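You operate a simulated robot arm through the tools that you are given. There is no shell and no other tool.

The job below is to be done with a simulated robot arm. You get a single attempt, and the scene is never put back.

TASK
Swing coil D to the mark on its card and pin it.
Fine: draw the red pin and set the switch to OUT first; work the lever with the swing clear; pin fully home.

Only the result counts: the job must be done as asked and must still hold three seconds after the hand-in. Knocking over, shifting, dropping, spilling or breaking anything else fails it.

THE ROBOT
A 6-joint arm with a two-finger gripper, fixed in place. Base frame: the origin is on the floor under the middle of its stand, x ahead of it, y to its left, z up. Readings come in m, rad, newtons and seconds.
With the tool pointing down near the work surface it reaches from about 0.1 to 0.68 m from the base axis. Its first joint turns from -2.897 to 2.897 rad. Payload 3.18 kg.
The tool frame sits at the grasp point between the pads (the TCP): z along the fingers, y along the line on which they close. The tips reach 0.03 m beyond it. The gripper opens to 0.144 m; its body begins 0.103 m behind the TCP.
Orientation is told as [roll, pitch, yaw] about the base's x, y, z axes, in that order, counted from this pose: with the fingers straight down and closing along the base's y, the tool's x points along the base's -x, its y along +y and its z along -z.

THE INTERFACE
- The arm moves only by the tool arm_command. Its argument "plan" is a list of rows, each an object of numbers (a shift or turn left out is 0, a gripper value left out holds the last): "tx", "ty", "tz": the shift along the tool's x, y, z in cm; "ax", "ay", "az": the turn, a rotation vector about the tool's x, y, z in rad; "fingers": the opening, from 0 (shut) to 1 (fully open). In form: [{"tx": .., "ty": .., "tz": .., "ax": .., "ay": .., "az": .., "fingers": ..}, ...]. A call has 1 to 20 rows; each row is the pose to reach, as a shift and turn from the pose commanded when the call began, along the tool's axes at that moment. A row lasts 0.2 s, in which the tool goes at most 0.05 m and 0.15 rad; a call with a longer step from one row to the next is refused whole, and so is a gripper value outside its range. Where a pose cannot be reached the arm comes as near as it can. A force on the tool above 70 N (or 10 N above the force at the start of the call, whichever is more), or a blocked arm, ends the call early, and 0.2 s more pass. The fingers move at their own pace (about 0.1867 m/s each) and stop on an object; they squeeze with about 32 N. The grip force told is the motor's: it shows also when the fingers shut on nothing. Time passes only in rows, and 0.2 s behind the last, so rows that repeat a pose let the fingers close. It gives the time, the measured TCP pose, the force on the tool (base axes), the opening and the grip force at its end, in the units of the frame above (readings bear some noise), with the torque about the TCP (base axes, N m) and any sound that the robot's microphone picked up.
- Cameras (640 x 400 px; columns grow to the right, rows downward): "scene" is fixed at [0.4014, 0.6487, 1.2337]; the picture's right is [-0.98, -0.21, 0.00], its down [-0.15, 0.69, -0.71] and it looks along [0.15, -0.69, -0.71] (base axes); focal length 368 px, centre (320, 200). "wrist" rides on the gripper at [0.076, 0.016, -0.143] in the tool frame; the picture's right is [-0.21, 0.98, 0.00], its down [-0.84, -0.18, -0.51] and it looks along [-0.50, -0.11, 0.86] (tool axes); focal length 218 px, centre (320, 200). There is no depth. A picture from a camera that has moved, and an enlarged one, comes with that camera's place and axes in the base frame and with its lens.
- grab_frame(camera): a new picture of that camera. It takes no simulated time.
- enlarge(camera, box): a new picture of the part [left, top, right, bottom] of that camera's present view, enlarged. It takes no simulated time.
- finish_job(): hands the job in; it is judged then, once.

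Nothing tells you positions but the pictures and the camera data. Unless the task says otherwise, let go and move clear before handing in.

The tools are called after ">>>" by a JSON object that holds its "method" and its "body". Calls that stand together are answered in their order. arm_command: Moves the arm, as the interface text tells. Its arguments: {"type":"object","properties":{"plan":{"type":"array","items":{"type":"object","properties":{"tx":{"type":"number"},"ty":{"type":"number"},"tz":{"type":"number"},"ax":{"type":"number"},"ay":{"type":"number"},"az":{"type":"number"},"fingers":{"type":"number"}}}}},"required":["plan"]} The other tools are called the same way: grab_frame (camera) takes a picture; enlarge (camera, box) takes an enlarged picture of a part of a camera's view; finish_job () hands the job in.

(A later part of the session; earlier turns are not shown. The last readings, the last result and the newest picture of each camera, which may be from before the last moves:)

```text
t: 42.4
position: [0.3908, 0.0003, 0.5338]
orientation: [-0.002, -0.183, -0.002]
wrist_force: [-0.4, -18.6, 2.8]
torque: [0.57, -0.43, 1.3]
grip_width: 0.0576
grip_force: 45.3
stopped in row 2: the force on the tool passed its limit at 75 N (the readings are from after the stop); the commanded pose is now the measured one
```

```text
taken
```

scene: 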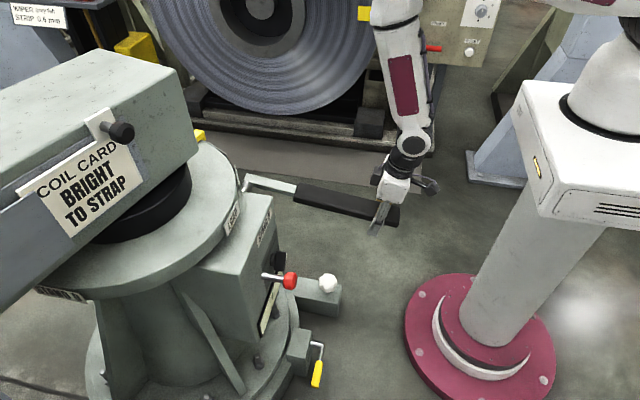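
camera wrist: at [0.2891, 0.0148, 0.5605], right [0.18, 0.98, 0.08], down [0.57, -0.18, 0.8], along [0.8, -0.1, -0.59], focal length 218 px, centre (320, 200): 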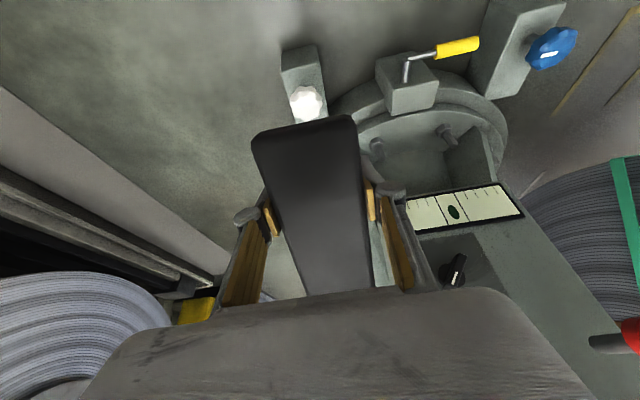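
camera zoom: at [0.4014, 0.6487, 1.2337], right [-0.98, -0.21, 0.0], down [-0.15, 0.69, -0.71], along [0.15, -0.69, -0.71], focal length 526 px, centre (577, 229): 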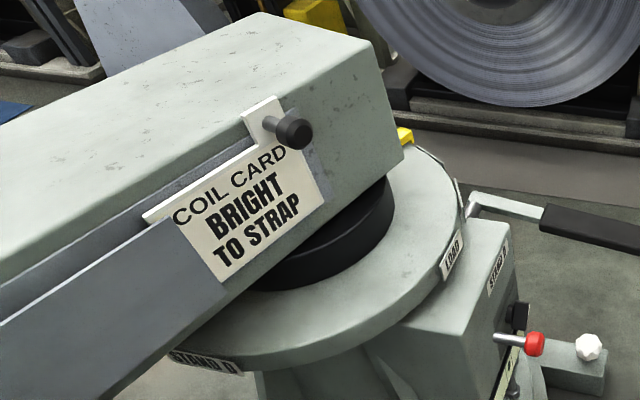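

The boom stopped when I raised the lever, at about 17° of 30°. So the lever works like a valve: low means swing, raised means hold. I'll bring it back toward its top rest and measure the pointer against the STRAP plate.

>>> {"method": "arm_command", "body": {"plan": [{"tx": 0.03, "tz": -1.07, "ay": 0.03, "fingers": 0.0}, {"tx": 0.02, "tz": -2.15, "ay": 0.06, "fingers": 0.0}, {"tx": -0.03, "tz": -3.23, "ay": 0.09, "fingers": 0.0}, {"tx": -0.11, "tz": -4.3, "ay": 0.12, "fingers": 0.0}, {"tx": -0.23, "tz": -5.37, "ay": 0.15, "fingers": 0.0}, {"tx": -0.34, "tz": -6.2, "ay": 0.175, "fingers": 0.0}]}}

>>> {"method": "enlarge", "body": {"camera": "scene", "box": [0, 40, 280, 320]}}

>>> {"method": "enlarge", "body": {"camera": "scene", "box": [180, 110, 276, 200]}}

>>> {"method": "grab_frame", "body": {"camera": "scene"}}

```text
t: 43.6
position: [0.3841, -0.0008, 0.5831]
orientation: [0.001, -0.043, -0.002]
wrist_force: [5.7, -8.0, -31.3]
torque: [0.19, 0.25, 0.53]
grip_width: 0.0574
grip_force: 45.1
stopped in row 6: the force on the tool passed its limit at 91 N (the readings are from after the stop); the commanded pose is now the measured one
```

```text
1.43 times, centred on (140, 180) of scene
camera zoom: at [0.4014, 0.6487, 1.2337], right [-0.98, -0.21, 0.0], down [-0.15, 0.69, -0.71], along [0.15, -0.69, -0.71], focal length 526 px, centre (577, 229)
```

zoom: 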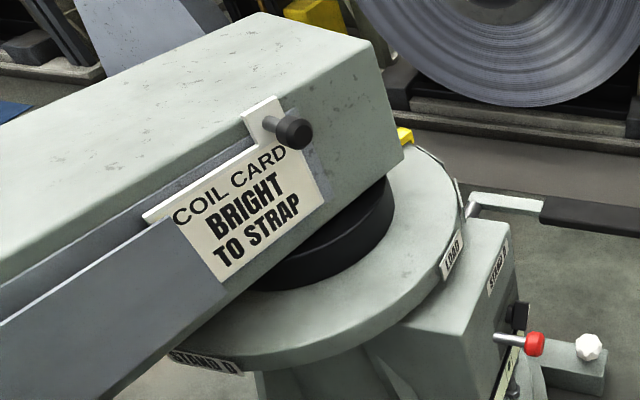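

```text
4.44 times, centred on (228, 155) of scene
camera zoom: at [0.4014, 0.6487, 1.2337], right [-0.98, -0.21, 0.0], down [-0.15, 0.69, -0.71], along [0.15, -0.69, -0.71], focal length 1636 px, centre (729, 400)
```

zoom: 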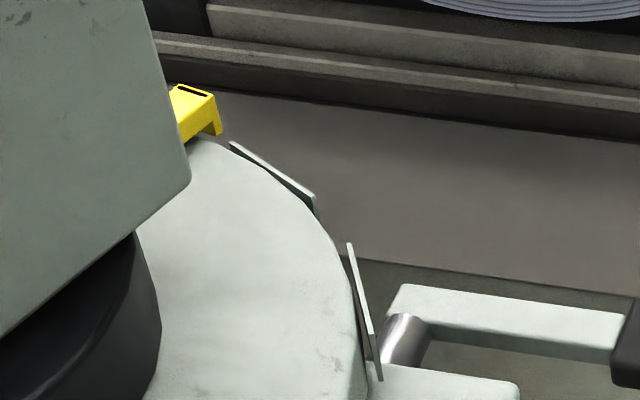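

```text
taken
```

scene: 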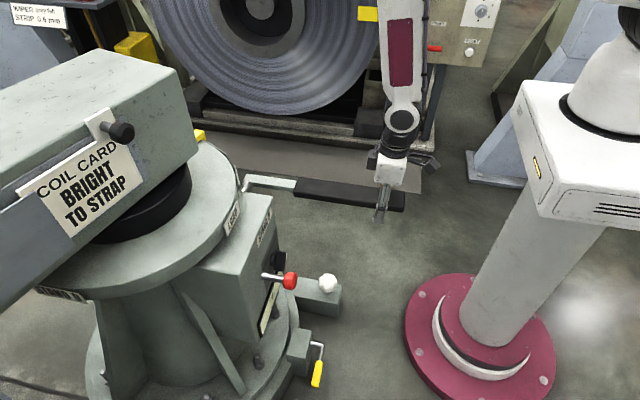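

The lever is at its top stop and the boom holds. The pointer is about 11–13° short of STRAP. My grip slid about 1.5 cm down the handle, so I'll regrip centred before the next stroke.

>>> {"method": "arm_command", "body": {"plan": [{"fingers": 0.5}, {"fingers": 0.6}, {"tz": -0.9, "ay": 0.02, "fingers": 0.6}, {"tz": -1.7, "ay": 0.04, "fingers": 0.6}, {"tz": -1.7, "ay": 0.04, "fingers": 0.6}]}}

>>> {"method": "enlarge", "body": {"camera": "scene", "box": [230, 120, 450, 260]}}

>>> {"method": "grab_frame", "body": {"camera": "wrist"}}

```text
t: 44.8
position: [0.3829, 0.0017, 0.6015]
orientation: [0.001, -0.001, -0.002]
wrist_force: [-0.1, 0.0, -0.1]
torque: [-0.04, -0.01, 0.02]
grip_width: 0.0863
grip_force: 0.0
```

```text
2.86 times, centred on (340, 190) of scene
camera zoom: at [0.4014, 0.6487, 1.2337], right [-0.98, -0.21, 0.0], down [-0.15, 0.69, -0.71], along [0.15, -0.69, -0.71], focal length 1052 px, centre (263, 229)
```

zoom: 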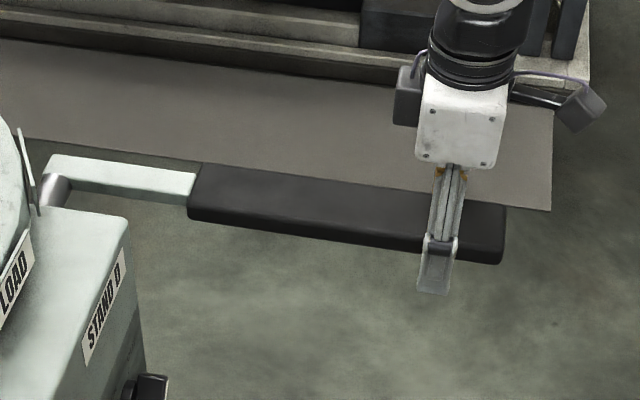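

```text
taken
camera wrist: at [0.3076, 0.0172, 0.7436], right [0.21, 0.98, 0.0], down [0.84, -0.18, 0.51], along [0.5, -0.11, -0.86], focal length 218 px, centre (320, 200)
```

wrist: 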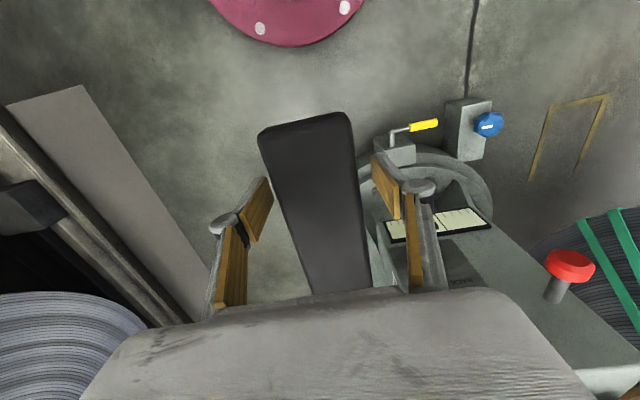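

The lever stays at the top when released, and the swing holds. I'll re-close on the handle.

>>> {"method": "arm_command", "body": {"plan": [{"ty": -0.15, "fingers": 0.5}, {"ty": -0.15, "fingers": 0.3}, {"ty": -0.15, "fingers": 0.0}, {"ty": -0.15, "fingers": 0.0}]}}

>>> {"method": "enlarge", "body": {"camera": "scene", "box": [80, 80, 260, 240]}}

```text
t: 45.8
position: [0.3818, -0.0004, 0.5998]
orientation: [-0.003, -0.001, 0.001]
wrist_force: [1.8, 47.7, 0.6]
torque: [0.65, 0.01, -0.83]
grip_width: 0.0582
grip_force: 44.6
```

```text
2.50 times, centred on (170, 160) of scene
camera zoom: at [0.4014, 0.6487, 1.2337], right [-0.98, -0.21, 0.0], down [-0.15, 0.69, -0.71], along [0.15, -0.69, -0.71], focal length 920 px, centre (695, 300)
```

zoom: 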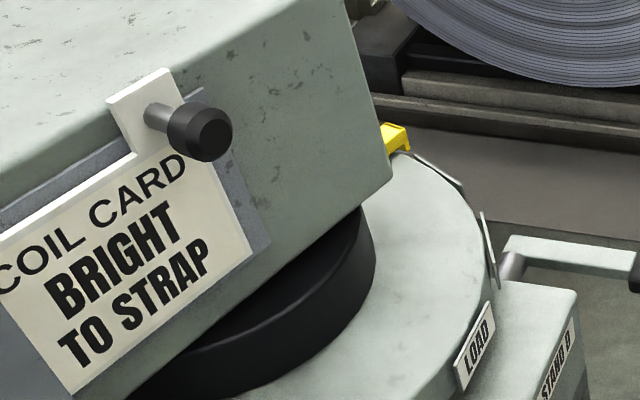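

Grip is good at 5.8 cm. I'll press the lever down to just short of where the swing began last time, then proceed in small increments while watching the boom.

>>> {"method": "arm_command", "body": {"plan": [{"ty": 0.2, "fingers": 0.0}, {"tx": -0.07, "ty": 0.2, "tz": 1.54, "ay": -0.045, "fingers": 0.0}, {"tx": -0.21, "ty": 0.2, "tz": 3.08, "ay": -0.09, "fingers": 0.0}, {"tx": -0.42, "ty": 0.2, "tz": 4.6, "ay": -0.135, "fingers": 0.0}, {"tx": -0.7, "ty": 0.2, "tz": 6.12, "ay": -0.18, "fingers": 0.0}, {"tx": -1.05, "ty": 0.2, "tz": 7.62, "ay": -0.225, "fingers": 0.0}, {"tx": -1.46, "ty": 0.2, "tz": 9.11, "ay": -0.27, "fingers": 0.0}]}}

>>> {"method": "enlarge", "body": {"camera": "scene", "box": [80, 80, 260, 240]}}

```text
t: 47.4
position: [0.3953, 0.0, 0.5087]
orientation: [-0.002, -0.263, -0.005]
wrist_force: [-23.1, -27.1, -3.7]
torque: [-0.69, 0.33, 1.06]
grip_width: 0.0582
grip_force: 45.0
```

```text
2.50 times, centred on (170, 160) of scene
camera zoom: at [0.4014, 0.6487, 1.2337], right [-0.98, -0.21, 0.0], down [-0.15, 0.69, -0.71], along [0.15, -0.69, -0.71], focal length 920 px, centre (695, 300)
```

zoom: 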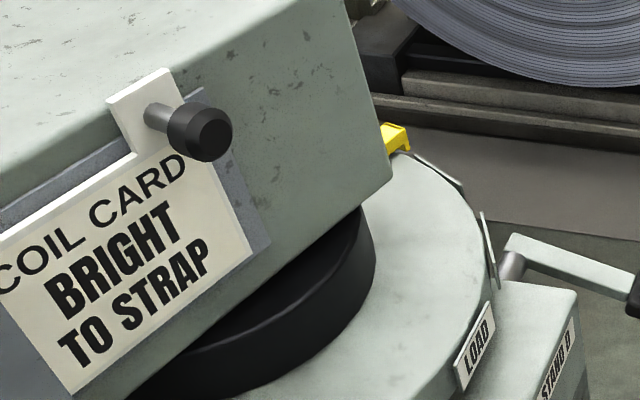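

No motion yet at this angle. Advancing by 0.03 rad.

>>> {"method": "arm_command", "body": {"plan": [{"tx": 0.15, "ty": -0.1, "tz": 0.97, "ay": -0.03, "fingers": 0.0}]}}

>>> {"method": "enlarge", "body": {"camera": "scene", "box": [80, 80, 260, 240]}}

```text
t: 47.8
position: [0.3976, 0.0004, 0.5005]
orientation: [0.0, -0.299, -0.001]
wrist_force: [-16.5, -5.1, -4.0]
torque: [-0.77, 0.84, -0.71]
grip_width: 0.0583
grip_force: 45.0
```

```text
2.50 times, centred on (170, 160) of scene
camera zoom: at [0.4014, 0.6487, 1.2337], right [-0.98, -0.21, 0.0], down [-0.15, 0.69, -0.71], along [0.15, -0.69, -0.71], focal length 920 px, centre (695, 300)
```

zoom: 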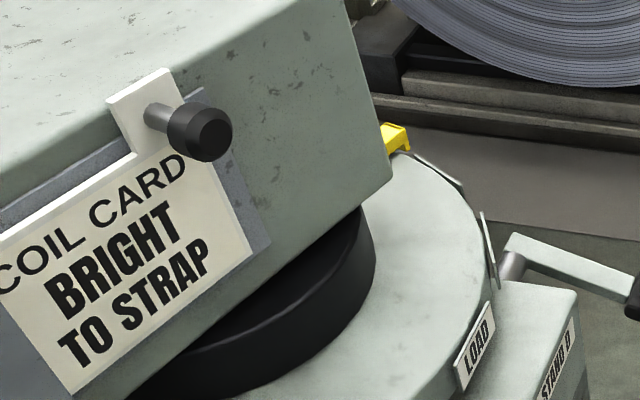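

>>> {"method": "arm_command", "body": {"plan": [{"tx": 0.1, "tz": 0.65, "ay": -0.02, "fingers": 0.0}]}}

>>> {"method": "enlarge", "body": {"camera": "scene", "box": [80, 80, 260, 240]}}

```text
t: 48.2
position: [0.4004, -0.0002, 0.494]
orientation: [0.0, -0.32, 0.001]
wrist_force: [-14.4, -2.3, -3.7]
torque: [-0.19, 0.86, -0.36]
grip_width: 0.0581
grip_force: 45.1
```

```text
2.50 times, centred on (170, 160) of scene
camera zoom: at [0.4014, 0.6487, 1.2337], right [-0.98, -0.21, 0.0], down [-0.15, 0.69, -0.71], along [0.15, -0.69, -0.71], focal length 920 px, centre (695, 300)
```

zoom: 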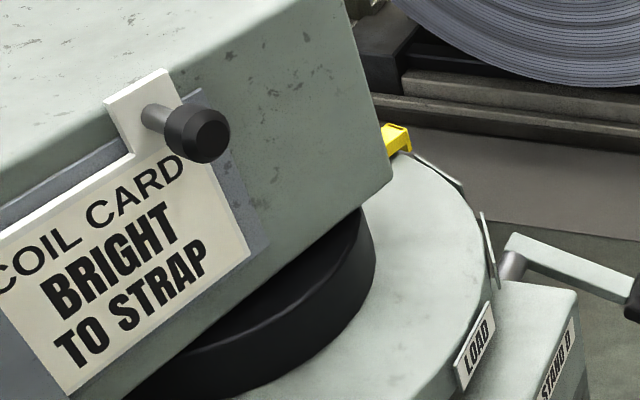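

The boom has just begun to creep at this angle, so swing speed depends on how far the lever is past the threshold. I'll hold here and measure the rate.

>>> {"method": "arm_command", "body": {"plan": [{"fingers": 0.0}, {"fingers": 0.0}, {"fingers": 0.0}]}}

>>> {"method": "enlarge", "body": {"camera": "scene", "box": [80, 80, 260, 240]}}

```text
t: 49.0
position: [0.3988, -0.0006, 0.4955]
orientation: [0.0, -0.321, 0.001]
wrist_force: [-15.2, 7.0, -2.1]
torque: [0.31, 0.19, -0.37]
grip_width: 0.0582
grip_force: 44.7
```

```text
2.50 times, centred on (170, 160) of scene
camera zoom: at [0.4014, 0.6487, 1.2337], right [-0.98, -0.21, 0.0], down [-0.15, 0.69, -0.71], along [0.15, -0.69, -0.71], focal length 920 px, centre (695, 300)
```

zoom: 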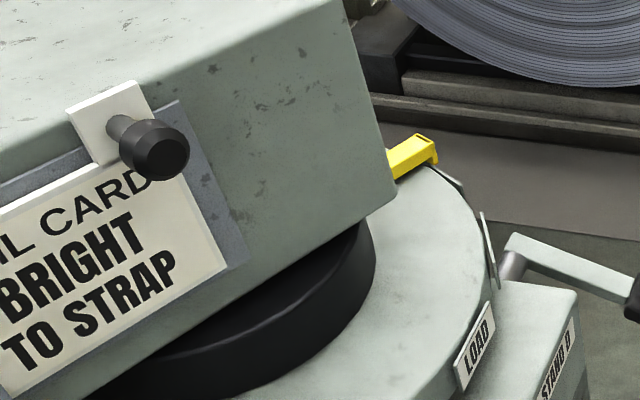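

The boom moved faster than expected and the pointer is now essentially at the STRAP plate. Raising the lever immediately.

>>> {"method": "arm_command", "body": {"plan": [{"tx": -0.21, "tz": -4.45, "ay": 0.13, "fingers": 0.0}]}}

>>> {"method": "enlarge", "body": {"camera": "scene", "box": [80, 80, 260, 240]}}

>>> {"method": "enlarge", "body": {"camera": "scene", "box": [180, 110, 276, 200]}}

```text
t: 49.4
position: [0.3866, -0.0003, 0.5358]
orientation: [0.0, -0.196, 0.002]
wrist_force: [-3.3, 26.5, 3.7]
torque: [0.31, -0.31, -1.13]
grip_width: 0.0583
grip_force: 44.8
```

```text
2.50 times, centred on (170, 160) of scene
camera zoom: at [0.4014, 0.6487, 1.2337], right [-0.98, -0.21, 0.0], down [-0.15, 0.69, -0.71], along [0.15, -0.69, -0.71], focal length 920 px, centre (695, 300)
```

zoom: 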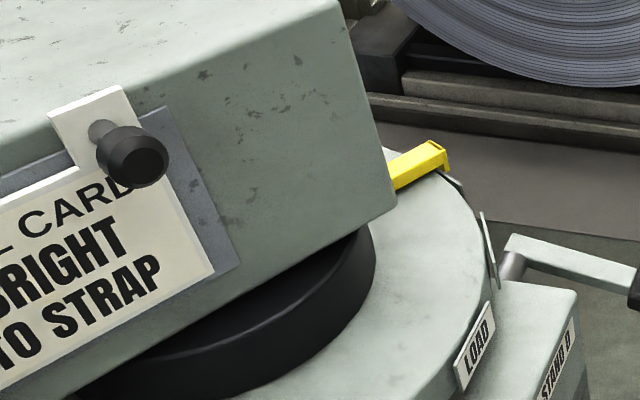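

```text
4.44 times, centred on (228, 155) of scene
camera zoom: at [0.4014, 0.6487, 1.2337], right [-0.98, -0.21, 0.0], down [-0.15, 0.69, -0.71], along [0.15, -0.69, -0.71], focal length 1636 px, centre (729, 400)
```

zoom: 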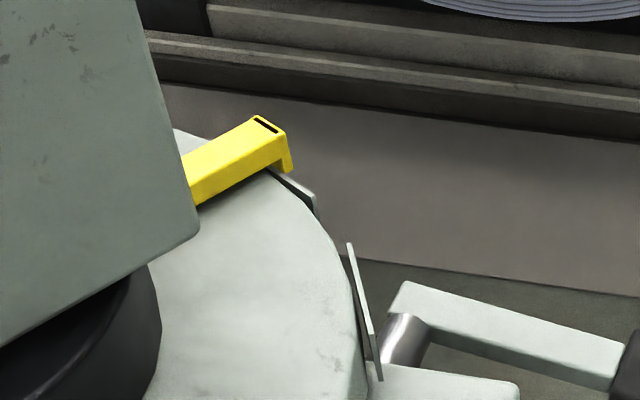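

The swing has stopped with the pointer over the STRAP plate region. I'll return the lever to its top rest, then release it and look at the pointer alignment closely.

>>> {"method": "arm_command", "body": {"plan": [{"tx": 0.03, "ty": 0.1, "tz": -1.07, "ay": 0.03, "fingers": 0.0}, {"tx": 0.02, "ty": 0.2, "tz": -2.15, "ay": 0.06, "fingers": 0.0}, {"tx": -0.03, "ty": 0.2, "tz": -3.23, "ay": 0.09, "fingers": 0.0}, {"tx": -0.11, "ty": 0.2, "tz": -4.3, "ay": 0.12, "fingers": 0.0}, {"tx": -0.23, "ty": 0.2, "tz": -5.37, "ay": 0.15, "fingers": 0.0}, {"tx": -0.34, "ty": 0.2, "tz": -6.2, "ay": 0.175, "fingers": 0.0}]}}

>>> {"method": "enlarge", "body": {"camera": "scene", "box": [80, 80, 260, 240]}}

>>> {"method": "enlarge", "body": {"camera": "scene", "box": [196, 130, 244, 170]}}

```text
t: 50.8
position: [0.3826, -0.0007, 0.5992]
orientation: [0.0, -0.025, -0.006]
wrist_force: [24.9, -58.4, 2.8]
torque: [-0.53, -0.59, 1.1]
grip_width: 0.0583
grip_force: 44.7
```

```text
2.50 times, centred on (170, 160) of scene
camera zoom: at [0.4014, 0.6487, 1.2337], right [-0.98, -0.21, 0.0], down [-0.15, 0.69, -0.71], along [0.15, -0.69, -0.71], focal length 920 px, centre (695, 300)
```

zoom: 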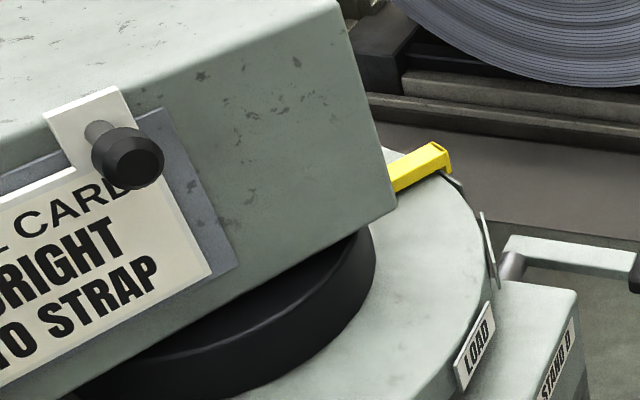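

```text
10.00 times, centred on (220, 150) of scene
camera zoom: at [0.4014, 0.6487, 1.2337], right [-0.98, -0.21, 0.0], down [-0.15, 0.69, -0.71], along [0.15, -0.69, -0.71], focal length 3681 px, centre (1320, 700)
```

zoom: 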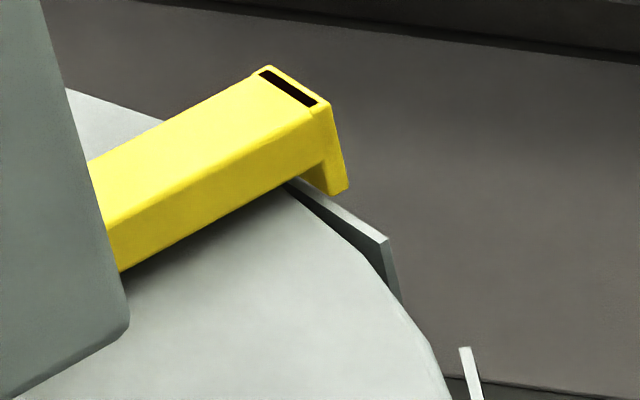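

The lever is back at the top and the boom is still. From this angle the pointer looks slightly past the STRAP plate's centre. I'll release the lever and go look from above.

>>> {"method": "arm_command", "body": {"plan": [{"ty": -0.2, "fingers": 0.2}, {"ty": -0.2, "fingers": 0.6}, {"ty": -0.2, "fingers": 0.75}, {"tz": -4, "fingers": 0.75}, {"tz": -8.5, "fingers": 0.75}, {"tz": -13, "fingers": 0.75}, {"tx": -1, "tz": -17, "fingers": 0.75}, {"tx": -4, "ty": -0.5, "tz": -20, "ay": 0.02, "fingers": 0.6}, {"tx": -8.5, "ty": -1.2, "tz": -20.8, "ay": 0.025, "fingers": 0.5}, {"tx": -13, "ty": -2, "tz": -20.8, "ay": 0.025, "fingers": 0.5}, {"tx": -17.5, "ty": -2.8, "tz": -20.8, "ay": 0.025, "fingers": 0.5}, {"tx": -21.3, "ty": -3.5, "tz": -20.8, "ay": 0.025, "fingers": 0.5}, {"tx": -21.3, "ty": -3.5, "tz": -20.8, "ay": 0.025, "fingers": 0.5}]}}

>>> {"method": "grab_frame", "body": {"camera": "wrist"}}

>>> {"method": "grab_frame", "body": {"camera": "scene"}}

```text
t: 53.6
position: [0.5902, -0.0348, 0.809]
orientation: [0.001, 0.01, -0.001]
wrist_force: [0.9, 0.4, -0.7]
torque: [0.0, 0.03, 0.01]
grip_width: 0.0721
grip_force: 0.1
```

```text
taken
camera wrist: at [0.516, -0.019, 0.9531], right [0.21, 0.98, 0.0], down [0.85, -0.18, 0.5], along [0.49, -0.11, -0.87], focal length 218 px, centre (320, 200)
```

wrist: 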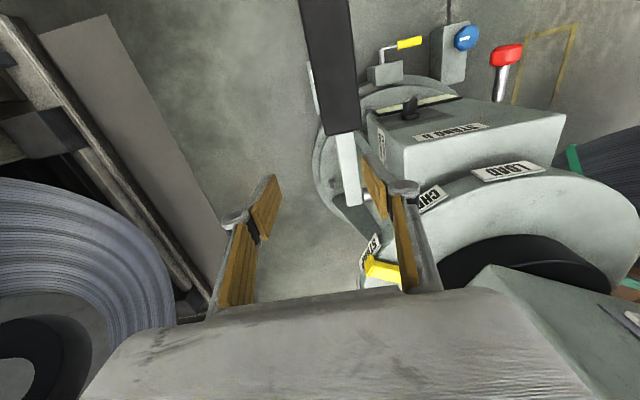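

```text
taken
```

scene: 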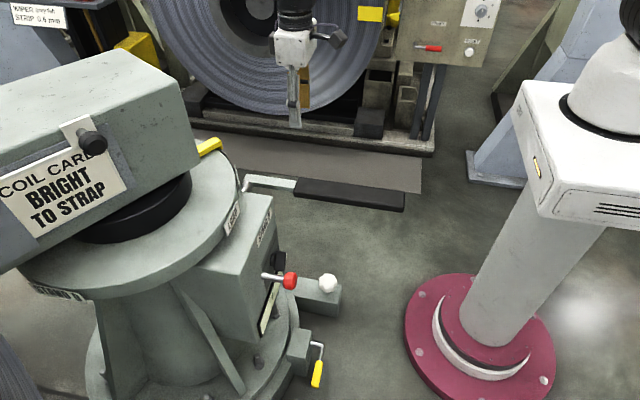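

The right finger blocks the pointer. I'll shift sideways and open the fingers wider for a clear view.

>>> {"method": "arm_command", "body": {"plan": [{"tx": 1.5, "ty": 3.5, "fingers": 0.8}, {"tx": 3, "ty": 7, "fingers": 0.95}, {"tx": 3, "ty": 7, "fingers": 0.95}]}}

>>> {"method": "grab_frame", "body": {"camera": "wrist"}}

>>> {"method": "enlarge", "body": {"camera": "wrist", "box": [280, 180, 440, 290]}}

```text
t: 54.4
position: [0.5582, 0.0356, 0.8095]
orientation: [0.0, 0.01, -0.003]
wrist_force: [0.3, -0.4, -0.2]
torque: [-0.04, 0.0, 0.01]
grip_width: 0.1369
grip_force: 0.0
```

```text
taken
camera wrist: at [0.4836, 0.0511, 0.9521], right [0.21, 0.98, 0.0], down [0.85, -0.18, 0.5], along [0.49, -0.11, -0.87], focal length 218 px, centre (320, 200)
```

wrist: 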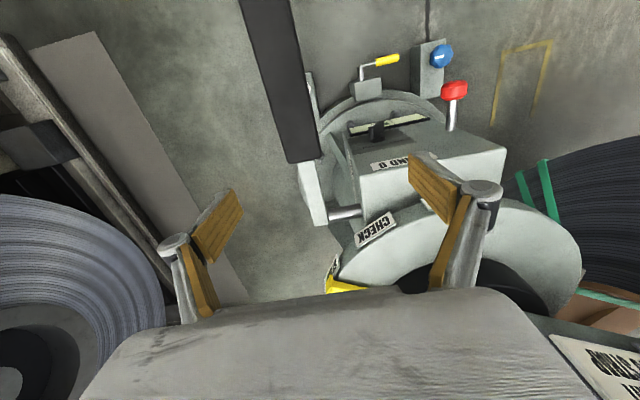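

```text
3.64 times, centred on (360, 235) of wrist
camera zoom: at [0.4836, 0.0511, 0.9521], right [0.21, 0.98, 0.0], down [0.85, -0.18, 0.5], along [0.49, -0.11, -0.87], focal length 794 px, centre (174, 73)
```

zoom: 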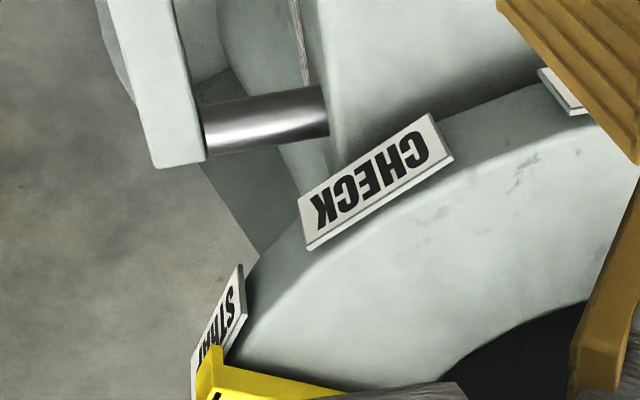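

I'll tilt the camera forward to bring the pointer and STRAP plate into the centre.

>>> {"method": "arm_command", "body": {"plan": [{"ay": -0.13, "tz": -1.5, "tx": -1, "fingers": 0.95}, {"ay": -0.26, "tz": -3, "tx": -2, "fingers": 0.95}, {"ay": -0.35, "tz": -4, "tx": -3, "fingers": 0.95}, {"ay": -0.35, "tz": -4, "tx": -3, "fingers": 0.95}]}}

>>> {"method": "grab_frame", "body": {"camera": "wrist"}}

>>> {"method": "enlarge", "body": {"camera": "wrist", "box": [290, 170, 410, 280]}}

```text
t: 55.4
position: [0.5907, 0.0374, 0.8476]
orientation: [-0.001, -0.341, -0.002]
wrist_force: [0.7, -0.3, -0.2]
torque: [0.0, 0.01, 0.0]
grip_width: 0.1369
grip_force: 0.0
```

```text
taken
camera wrist: at [0.4719, 0.0527, 0.957], right [0.2, 0.98, 0.07], down [0.62, -0.18, 0.76], along [0.76, -0.11, -0.65], focal length 218 px, centre (320, 200)
```

wrist: 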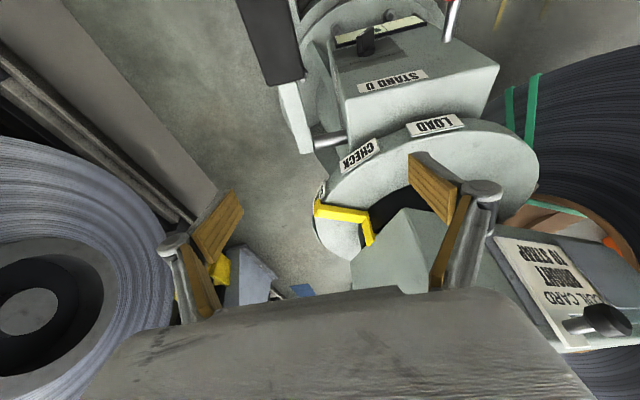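

```text
3.64 times, centred on (350, 225) of wrist
camera zoom: at [0.4719, 0.0527, 0.957], right [0.2, 0.98, 0.07], down [0.62, -0.18, 0.76], along [0.76, -0.11, -0.65], focal length 794 px, centre (211, 109)
```

zoom: 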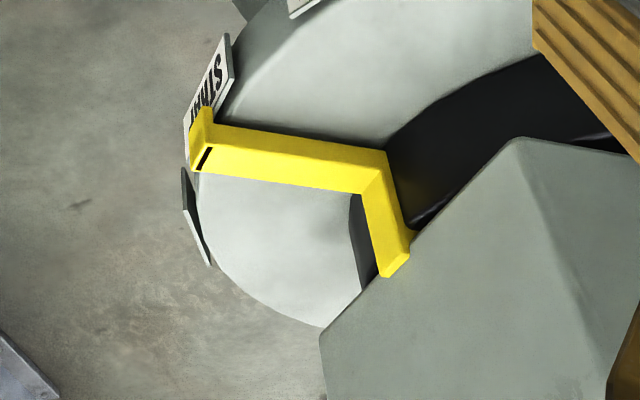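

The pointer is an L-shaped arm with an index slot near its tip. I'll zoom further to compare the tip with the STRAP plate.

>>> {"method": "enlarge", "body": {"camera": "wrist", "box": [305, 175, 353, 245]}}

>>> {"method": "enlarge", "body": {"camera": "scene", "box": [204, 130, 236, 170]}}

>>> {"method": "enlarge", "body": {"camera": "wrist", "box": [300, 90, 480, 220]}}

```text
5.71 times, centred on (329, 210) of wrist
camera zoom: at [0.4719, 0.0527, 0.957], right [0.2, 0.98, 0.07], down [0.62, -0.18, 0.76], along [0.76, -0.11, -0.65], focal length 1247 px, centre (269, 143)
```

zoom: 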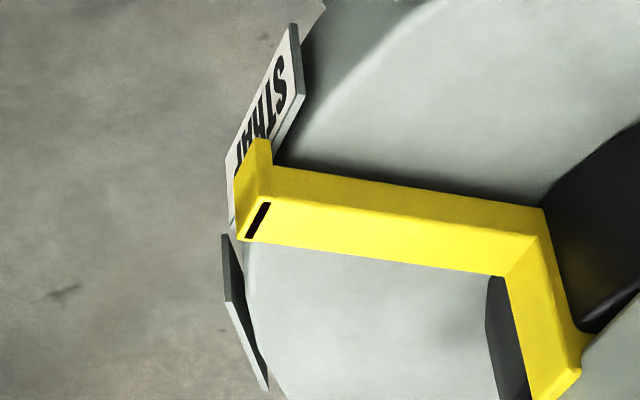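

```text
10.00 times, centred on (220, 150) of scene
camera zoom: at [0.4014, 0.6487, 1.2337], right [-0.98, -0.21, 0.0], down [-0.15, 0.69, -0.71], along [0.15, -0.69, -0.71], focal length 3681 px, centre (1320, 700)
```

zoom: 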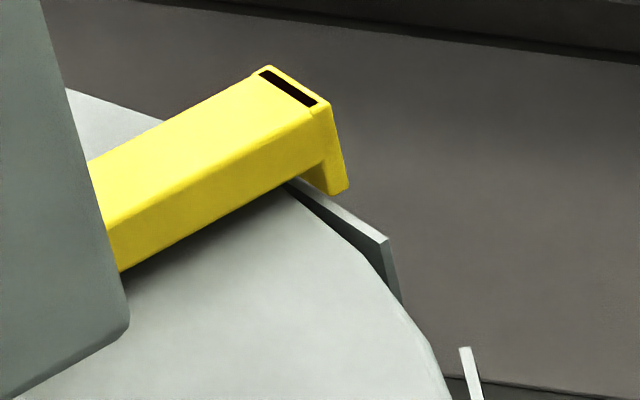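

```text
3.08 times, centred on (390, 155) of wrist
camera zoom: at [0.4719, 0.0527, 0.957], right [0.2, 0.98, 0.07], down [0.62, -0.18, 0.76], along [0.76, -0.11, -0.65], focal length 672 px, centre (105, 338)
```

zoom: 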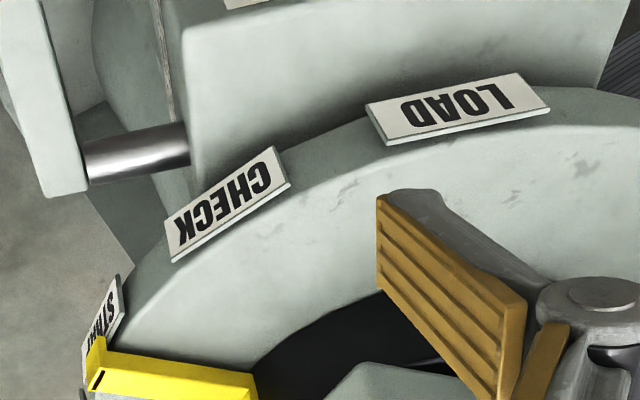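

Triangulated, the pointer is at about 241.5° and the STRAP plate at about 240–241°, so they are very nearly aligned. I'll look at the scale on the panel, since it may be a fine-alignment gauge.

>>> {"method": "enlarge", "body": {"camera": "wrist", "box": [320, 0, 440, 70]}}

>>> {"method": "enlarge", "body": {"camera": "scene", "box": [250, 270, 290, 350]}}

```text
5.33 times, centred on (380, 35) of wrist
camera zoom: at [0.4719, 0.0527, 0.957], right [0.2, 0.98, 0.07], down [0.62, -0.18, 0.76], along [0.76, -0.11, -0.65], focal length 1164 px, centre (0, 1080)
```

zoom: 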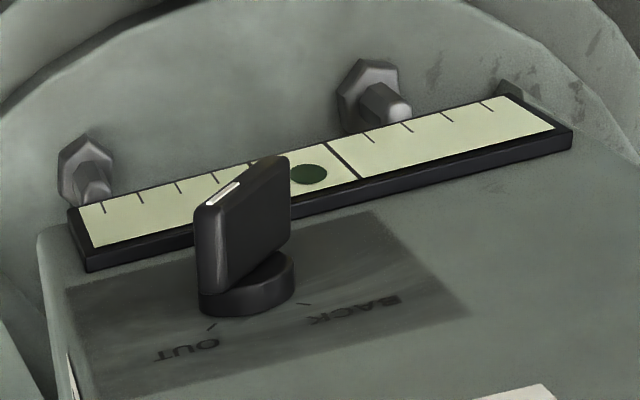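

```text
5.00 times, centred on (270, 310) of scene
camera zoom: at [0.4014, 0.6487, 1.2337], right [-0.98, -0.21, 0.0], down [-0.15, 0.69, -0.71], along [0.15, -0.69, -0.71], focal length 1840 px, centre (570, -350)
```

zoom: 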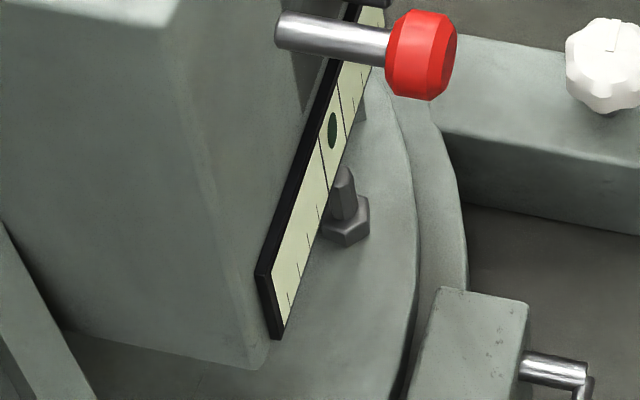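

The dot is still centred, so it's a static level and not an angle gauge. I'll go back to the red pin and push it in, watching whether it goes home. First, the pre-grasp pose.

>>> {"method": "arm_command", "body": {"plan": [{"tx": 3.3, "ty": 3.0, "tz": -1.17, "ay": -0.02, "fingers": 0.7}, {"tx": 6.46, "ty": 6.5, "tz": -1.23, "ay": -0.04, "fingers": 0.5}, {"tx": 9.15, "ty": 10.5, "tz": -1.13, "ay": -0.06, "fingers": 0.5}, {"tx": 10.9, "ty": 14.0, "tz": 0.91, "ay": -0.08, "fingers": 0.5}, {"tx": 11.91, "ty": 17.5, "tz": 3.74, "ay": -0.1, "fingers": 0.5}, {"tx": 12.74, "ty": 21.26, "tz": 6.09, "ay": -0.12, "fingers": 0.5}, {"tx": 13.91, "ty": 21.26, "tz": 9.39, "ay": -0.14, "fingers": 0.5}, {"tx": 14.94, "ty": 21.26, "tz": 12.28, "ay": -0.159, "fingers": 0.5}, {"tx": 14.94, "ty": 21.26, "tz": 12.28, "ay": -0.159, "fingers": 0.5}]}}

>>> {"method": "grab_frame", "body": {"camera": "wrist"}}

>>> {"method": "grab_frame", "body": {"camera": "scene"}}

```text
t: 57.4
position: [0.4895, 0.2493, 0.6824]
orientation: [0.0, -0.501, -0.002]
wrist_force: [0.5, 0.5, -0.4]
torque: [-0.01, -0.03, 0.0]
grip_width: 0.0719
grip_force: 0.0
```

```text
taken
camera wrist: at [0.3557, 0.2645, 0.7719], right [0.18, 0.98, 0.1], down [0.5, -0.18, 0.85], along [0.85, -0.11, -0.52], focal length 218 px, centre (320, 200)
```

wrist: 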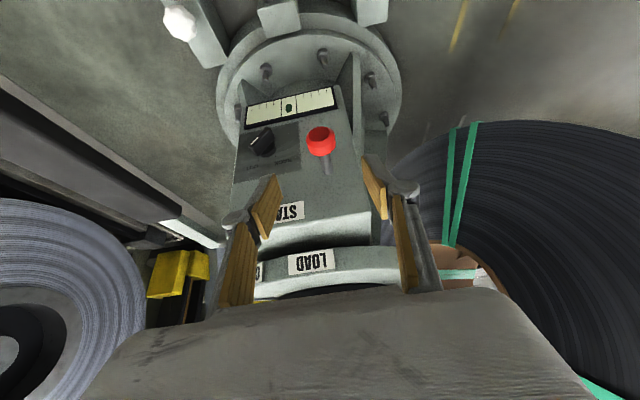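

```text
taken
```

scene: 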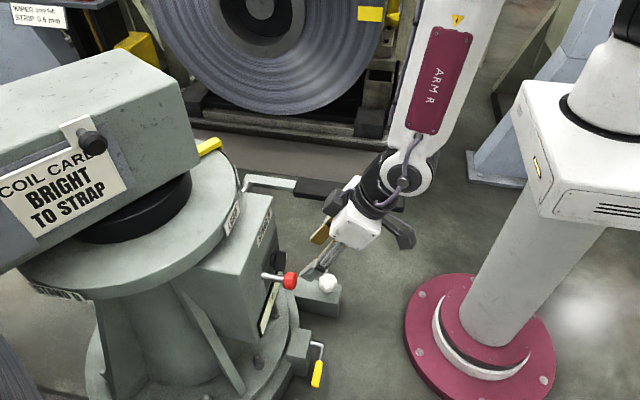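

Descending onto the drawn pin head.

>>> {"method": "arm_command", "body": {"plan": [{"ty": 0.05, "tz": 3, "fingers": 0.5}, {"ty": 0.05, "tz": 6, "fingers": 0.5}, {"ty": 0.05, "tz": 9, "fingers": 0.5}, {"ty": 0.05, "tz": 11.5, "fingers": 0.5}, {"ty": 0.05, "tz": 13, "fingers": 0.5}, {"ty": 0.05, "tz": 13, "fingers": 0.3}, {"ty": 0.05, "tz": 13, "fingers": 0.0}, {"ty": 0.05, "tz": 13, "fingers": 0.0}]}}

>>> {"method": "enlarge", "body": {"camera": "scene", "box": [230, 240, 326, 300]}}

```text
t: 59.2
position: [0.5519, 0.2497, 0.5712]
orientation: [-0.001, -0.498, -0.002]
wrist_force: [3.4, -0.8, -5.4]
torque: [0.05, -0.14, 0.03]
grip_width: 0.034
grip_force: 45.2
```

```text
6.67 times, centred on (278, 270) of scene
camera zoom: at [0.4014, 0.6487, 1.2337], right [-0.98, -0.21, 0.0], down [-0.15, 0.69, -0.71], along [0.15, -0.69, -0.71], focal length 2454 px, centre (600, -267)
```

zoom: 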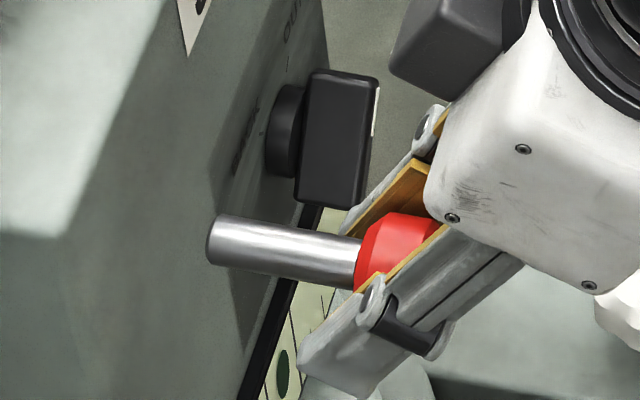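

The grip is balanced. Pushing the pin straight in along +x, slowly.

>>> {"method": "arm_command", "body": {"plan": [{"tx": -0.44, "tz": 0.24, "fingers": 0.0}, {"tx": -0.88, "tz": 0.48, "fingers": 0.0}, {"tx": -1.32, "tz": 0.72, "fingers": 0.0}, {"tx": -1.75, "tz": 0.96, "fingers": 0.0}, {"tx": -2.19, "tz": 1.2, "fingers": 0.0}, {"tx": -2.63, "tz": 1.44, "fingers": 0.0}, {"tx": -3.07, "tz": 1.68, "fingers": 0.0}, {"tx": -3.42, "tz": 1.87, "fingers": 0.0}]}}

>>> {"method": "enlarge", "body": {"camera": "scene", "box": [230, 240, 326, 300]}}

```text
t: 61.0
position: [0.5914, 0.2495, 0.5703]
orientation: [-0.001, -0.502, -0.003]
wrist_force: [-3.9, -5.0, 4.0]
torque: [-0.09, -0.93, -0.06]
grip_width: 0.034
grip_force: 45.1
```

```text
6.67 times, centred on (278, 270) of scene
camera zoom: at [0.4014, 0.6487, 1.2337], right [-0.98, -0.21, 0.0], down [-0.15, 0.69, -0.71], along [0.15, -0.69, -0.71], focal length 2454 px, centre (600, -267)
```

zoom: 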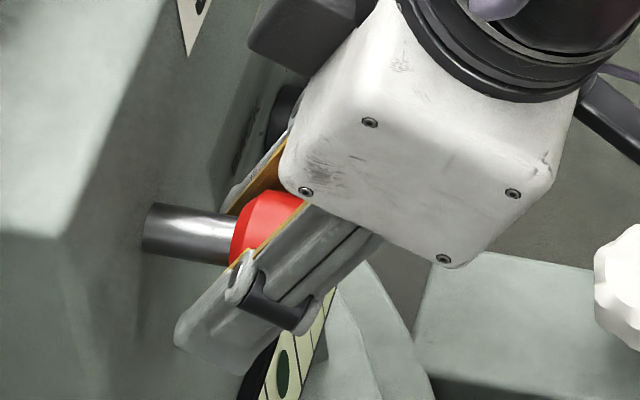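

The pin slid in almost 4 cm with no resistance, so the hole is aligned. I'll push further until it bottoms, to be fully home.

>>> {"method": "arm_command", "body": {"plan": [{"tx": -0.18, "tz": 0.1, "fingers": 0.0}, {"tx": -0.35, "tz": 0.19, "fingers": 0.0}, {"tx": -0.53, "tz": 0.29, "fingers": 0.0}, {"tx": -0.7, "tz": 0.38, "fingers": 0.0}]}}

>>> {"method": "enlarge", "body": {"camera": "scene", "box": [230, 240, 326, 300]}}

```text
t: 62.0
position: [0.5953, 0.2493, 0.5681]
orientation: [-0.001, -0.493, 0.002]
wrist_force: [-38.1, 7.7, 11.0]
torque: [0.0, -0.14, 0.0]
grip_width: 0.0336
grip_force: 44.1
```

```text
6.67 times, centred on (278, 270) of scene
camera zoom: at [0.4014, 0.6487, 1.2337], right [-0.98, -0.21, 0.0], down [-0.15, 0.69, -0.71], along [0.15, -0.69, -0.71], focal length 2454 px, centre (600, -267)
```

zoom: 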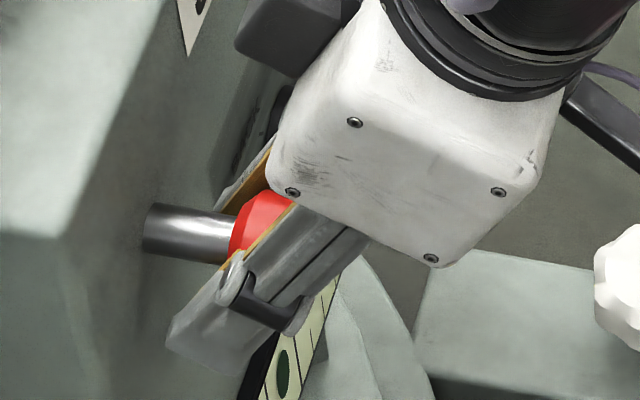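

It hit a firm stop at -38 N with the head back at its original home position. I'll relieve, release and back away, then re-check the pin and pointer alignment.

>>> {"method": "arm_command", "body": {"plan": [{"tx": 0.35, "tz": -0.19, "fingers": 0.0}, {"tx": 0.35, "tz": -0.19, "fingers": 0.15}, {"tx": 0.35, "tz": -0.19, "fingers": 0.35}, {"tx": 0.35, "tz": -0.19, "fingers": 0.5}, {"tx": 0.35, "tz": -0.19, "fingers": 0.5}, {"tx": 0.35, "tz": -3, "fingers": 0.5}, {"tx": 0.35, "tz": -7, "fingers": 0.5}, {"tx": 0.35, "tz": -11, "fingers": 0.5}, {"tx": 0.35, "tz": -15, "fingers": 0.5}]}}

>>> {"method": "enlarge", "body": {"camera": "scene", "box": [230, 240, 326, 300]}}

>>> {"method": "enlarge", "body": {"camera": "scene", "box": [80, 80, 260, 240]}}

>>> {"method": "enlarge", "body": {"camera": "scene", "box": [196, 130, 244, 170]}}

>>> {"method": "grab_frame", "body": {"camera": "wrist"}}

```text
t: 64.0
position: [0.5216, 0.2479, 0.703]
orientation: [-0.001, -0.498, -0.001]
wrist_force: [0.5, 0.7, 0.1]
torque: [0.01, -0.02, -0.04]
grip_width: 0.0721
grip_force: 0.1
```

```text
6.67 times, centred on (278, 270) of scene
camera zoom: at [0.4014, 0.6487, 1.2337], right [-0.98, -0.21, 0.0], down [-0.15, 0.69, -0.71], along [0.15, -0.69, -0.71], focal length 2454 px, centre (600, -267)
```

zoom: 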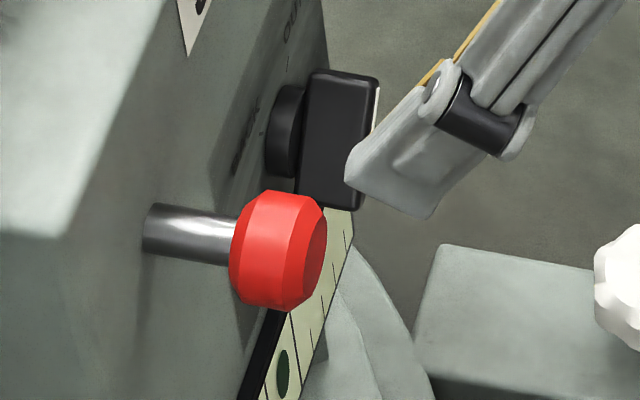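

```text
2.50 times, centred on (170, 160) of scene
camera zoom: at [0.4014, 0.6487, 1.2337], right [-0.98, -0.21, 0.0], down [-0.15, 0.69, -0.71], along [0.15, -0.69, -0.71], focal length 920 px, centre (695, 300)
```

zoom: 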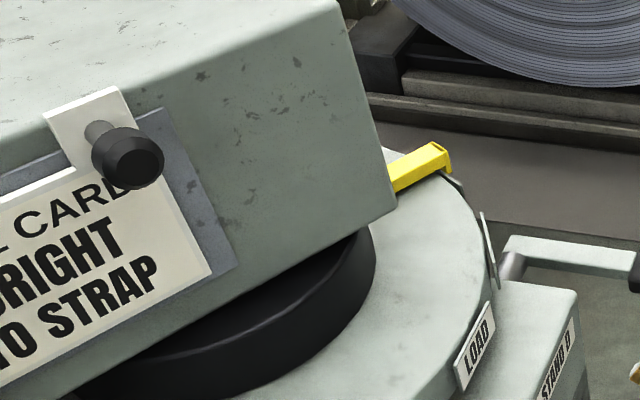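

```text
10.00 times, centred on (220, 150) of scene
camera zoom: at [0.4014, 0.6487, 1.2337], right [-0.98, -0.21, 0.0], down [-0.15, 0.69, -0.71], along [0.15, -0.69, -0.71], focal length 3681 px, centre (1320, 700)
```

zoom: 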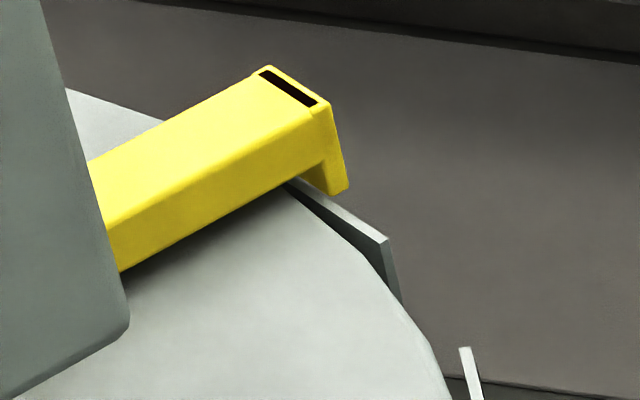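

```text
taken
camera wrist: at [0.3873, 0.265, 0.7916], right [0.19, 0.98, 0.1], down [0.5, -0.18, 0.85], along [0.85, -0.11, -0.52], focal length 218 px, centre (320, 200)
```

wrist: 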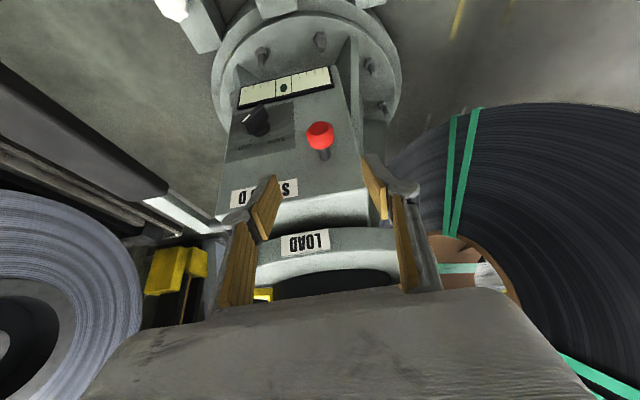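

The pin head is back exactly where it began (264.4–279.1 px, against 264.8–279.2 px originally). The boom didn't shift on pinning, and the pointer sits within about 1° of the STRAP plate centre. I'll double-check the card text and the general scene.

>>> {"method": "enlarge", "body": {"camera": "scene", "box": [0, 100, 140, 250]}}

>>> {"method": "grab_frame", "body": {"camera": "scene"}}

>>> {"method": "enlarge", "body": {"camera": "wrist", "box": [220, 60, 380, 180]}}

```text
2.67 times, centred on (70, 175) of scene
camera zoom: at [0.4014, 0.6487, 1.2337], right [-0.98, -0.21, 0.0], down [-0.15, 0.69, -0.71], along [0.15, -0.69, -0.71], focal length 982 px, centre (987, 267)
```

zoom: 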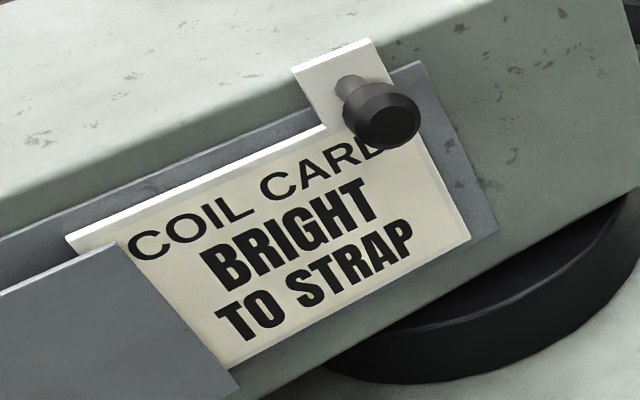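

```text
taken
```

scene: 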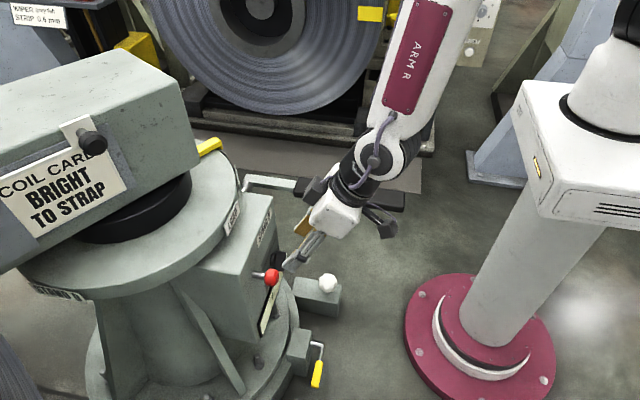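

```text
3.33 times, centred on (300, 120) of wrist
camera zoom: at [0.3873, 0.265, 0.7916], right [0.19, 0.98, 0.1], down [0.5, -0.18, 0.85], along [0.85, -0.11, -0.52], focal length 728 px, centre (387, 467)
```

zoom: 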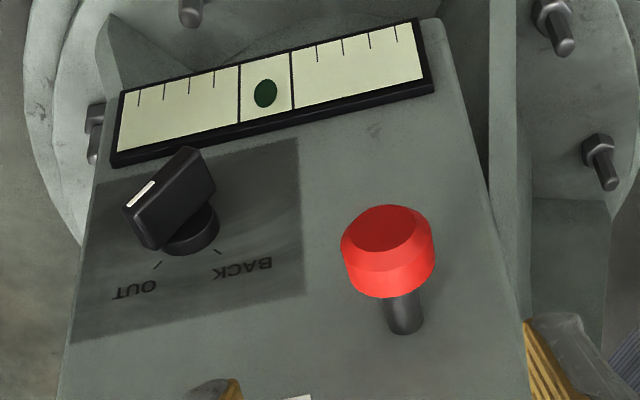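

The card reads "BRIGHT / TO STRAP", confirming the STRAP mark. As an independent check of the swing angle, I'll measure the boom's end edge in the same zoom I took at the start.

>>> {"method": "enlarge", "body": {"camera": "scene", "box": [0, 40, 260, 260]}}

>>> {"method": "enlarge", "body": {"camera": "scene", "box": [90, 30, 220, 160]}}

```text
1.82 times, centred on (130, 150) of scene
camera zoom: at [0.4014, 0.6487, 1.2337], right [-0.98, -0.21, 0.0], down [-0.15, 0.69, -0.71], along [0.15, -0.69, -0.71], focal length 669 px, centre (666, 291)
```

zoom: 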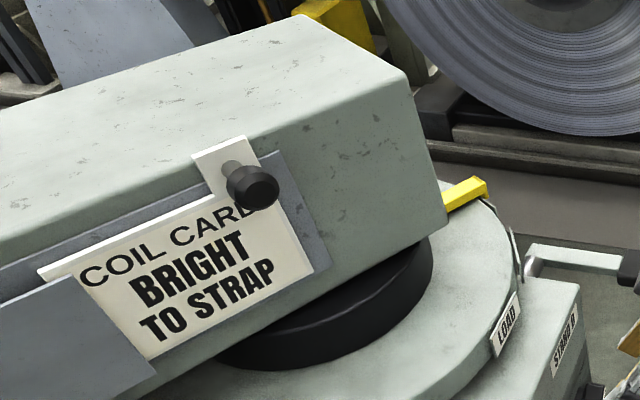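

```text
3.08 times, centred on (155, 95) of scene
camera zoom: at [0.4014, 0.6487, 1.2337], right [-0.98, -0.21, 0.0], down [-0.15, 0.69, -0.71], along [0.15, -0.69, -0.71], focal length 1132 px, centre (828, 523)
```

zoom: 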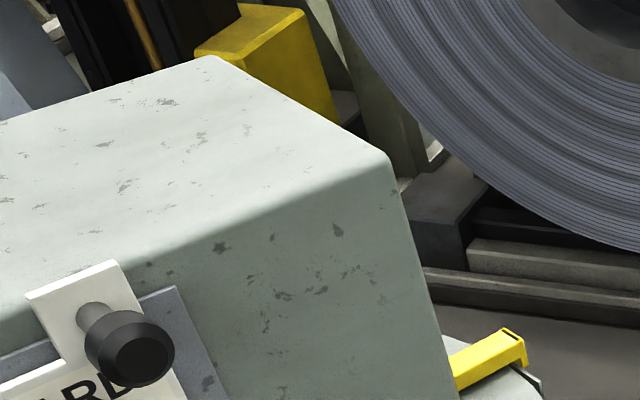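

The boom-edge estimate (~26–28° ± 3°) is too coarse to settle it. I'll take one more look at the pointer from a better angle on the -y side before handing in, lifting clear first.

>>> {"method": "arm_command", "body": {"plan": [{"tx": 0.08, "ty": 0, "tz": -4, "ay": 0.05, "fingers": 0.5}, {"tx": 0.16, "ty": -1.5, "tz": -8, "ay": 0.1, "fingers": 0.5}, {"tx": 0.24, "ty": -3.5, "tz": -11.5, "ay": 0.15, "fingers": 0.5}, {"tx": 0.32, "ty": -5.8, "tz": -15, "ay": 0.2, "fingers": 0.5}, {"tx": 0.4, "ty": -8, "tz": -18, "ay": 0.25, "fingers": 0.5}, {"tx": 0.47, "ty": -9.8, "tz": -20.4, "ay": 0.298, "fingers": 0.5}, {"tx": 0.47, "ty": -9.8, "tz": -20.4, "ay": 0.298, "fingers": 0.5}]}}

>>> {"method": "grab_frame", "body": {"camera": "wrist"}}

```text
t: 65.6
position: [0.42, 0.1528, 0.8761]
orientation: [0.0, -0.202, -0.002]
wrist_force: [-0.1, 0.5, -1.2]
torque: [0.02, -0.02, 0.02]
grip_width: 0.0718
grip_force: 0.0
```

```text
taken
camera wrist: at [0.3185, 0.1689, 1.0], right [0.21, 0.98, 0.04], down [0.72, -0.18, 0.67], along [0.66, -0.11, -0.74], focal length 218 px, centre (320, 200)
```

wrist: 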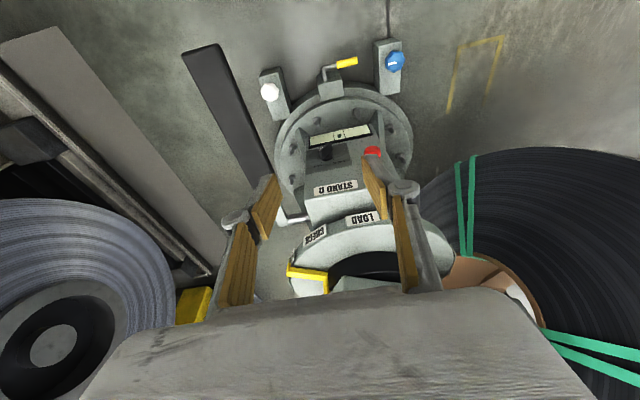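

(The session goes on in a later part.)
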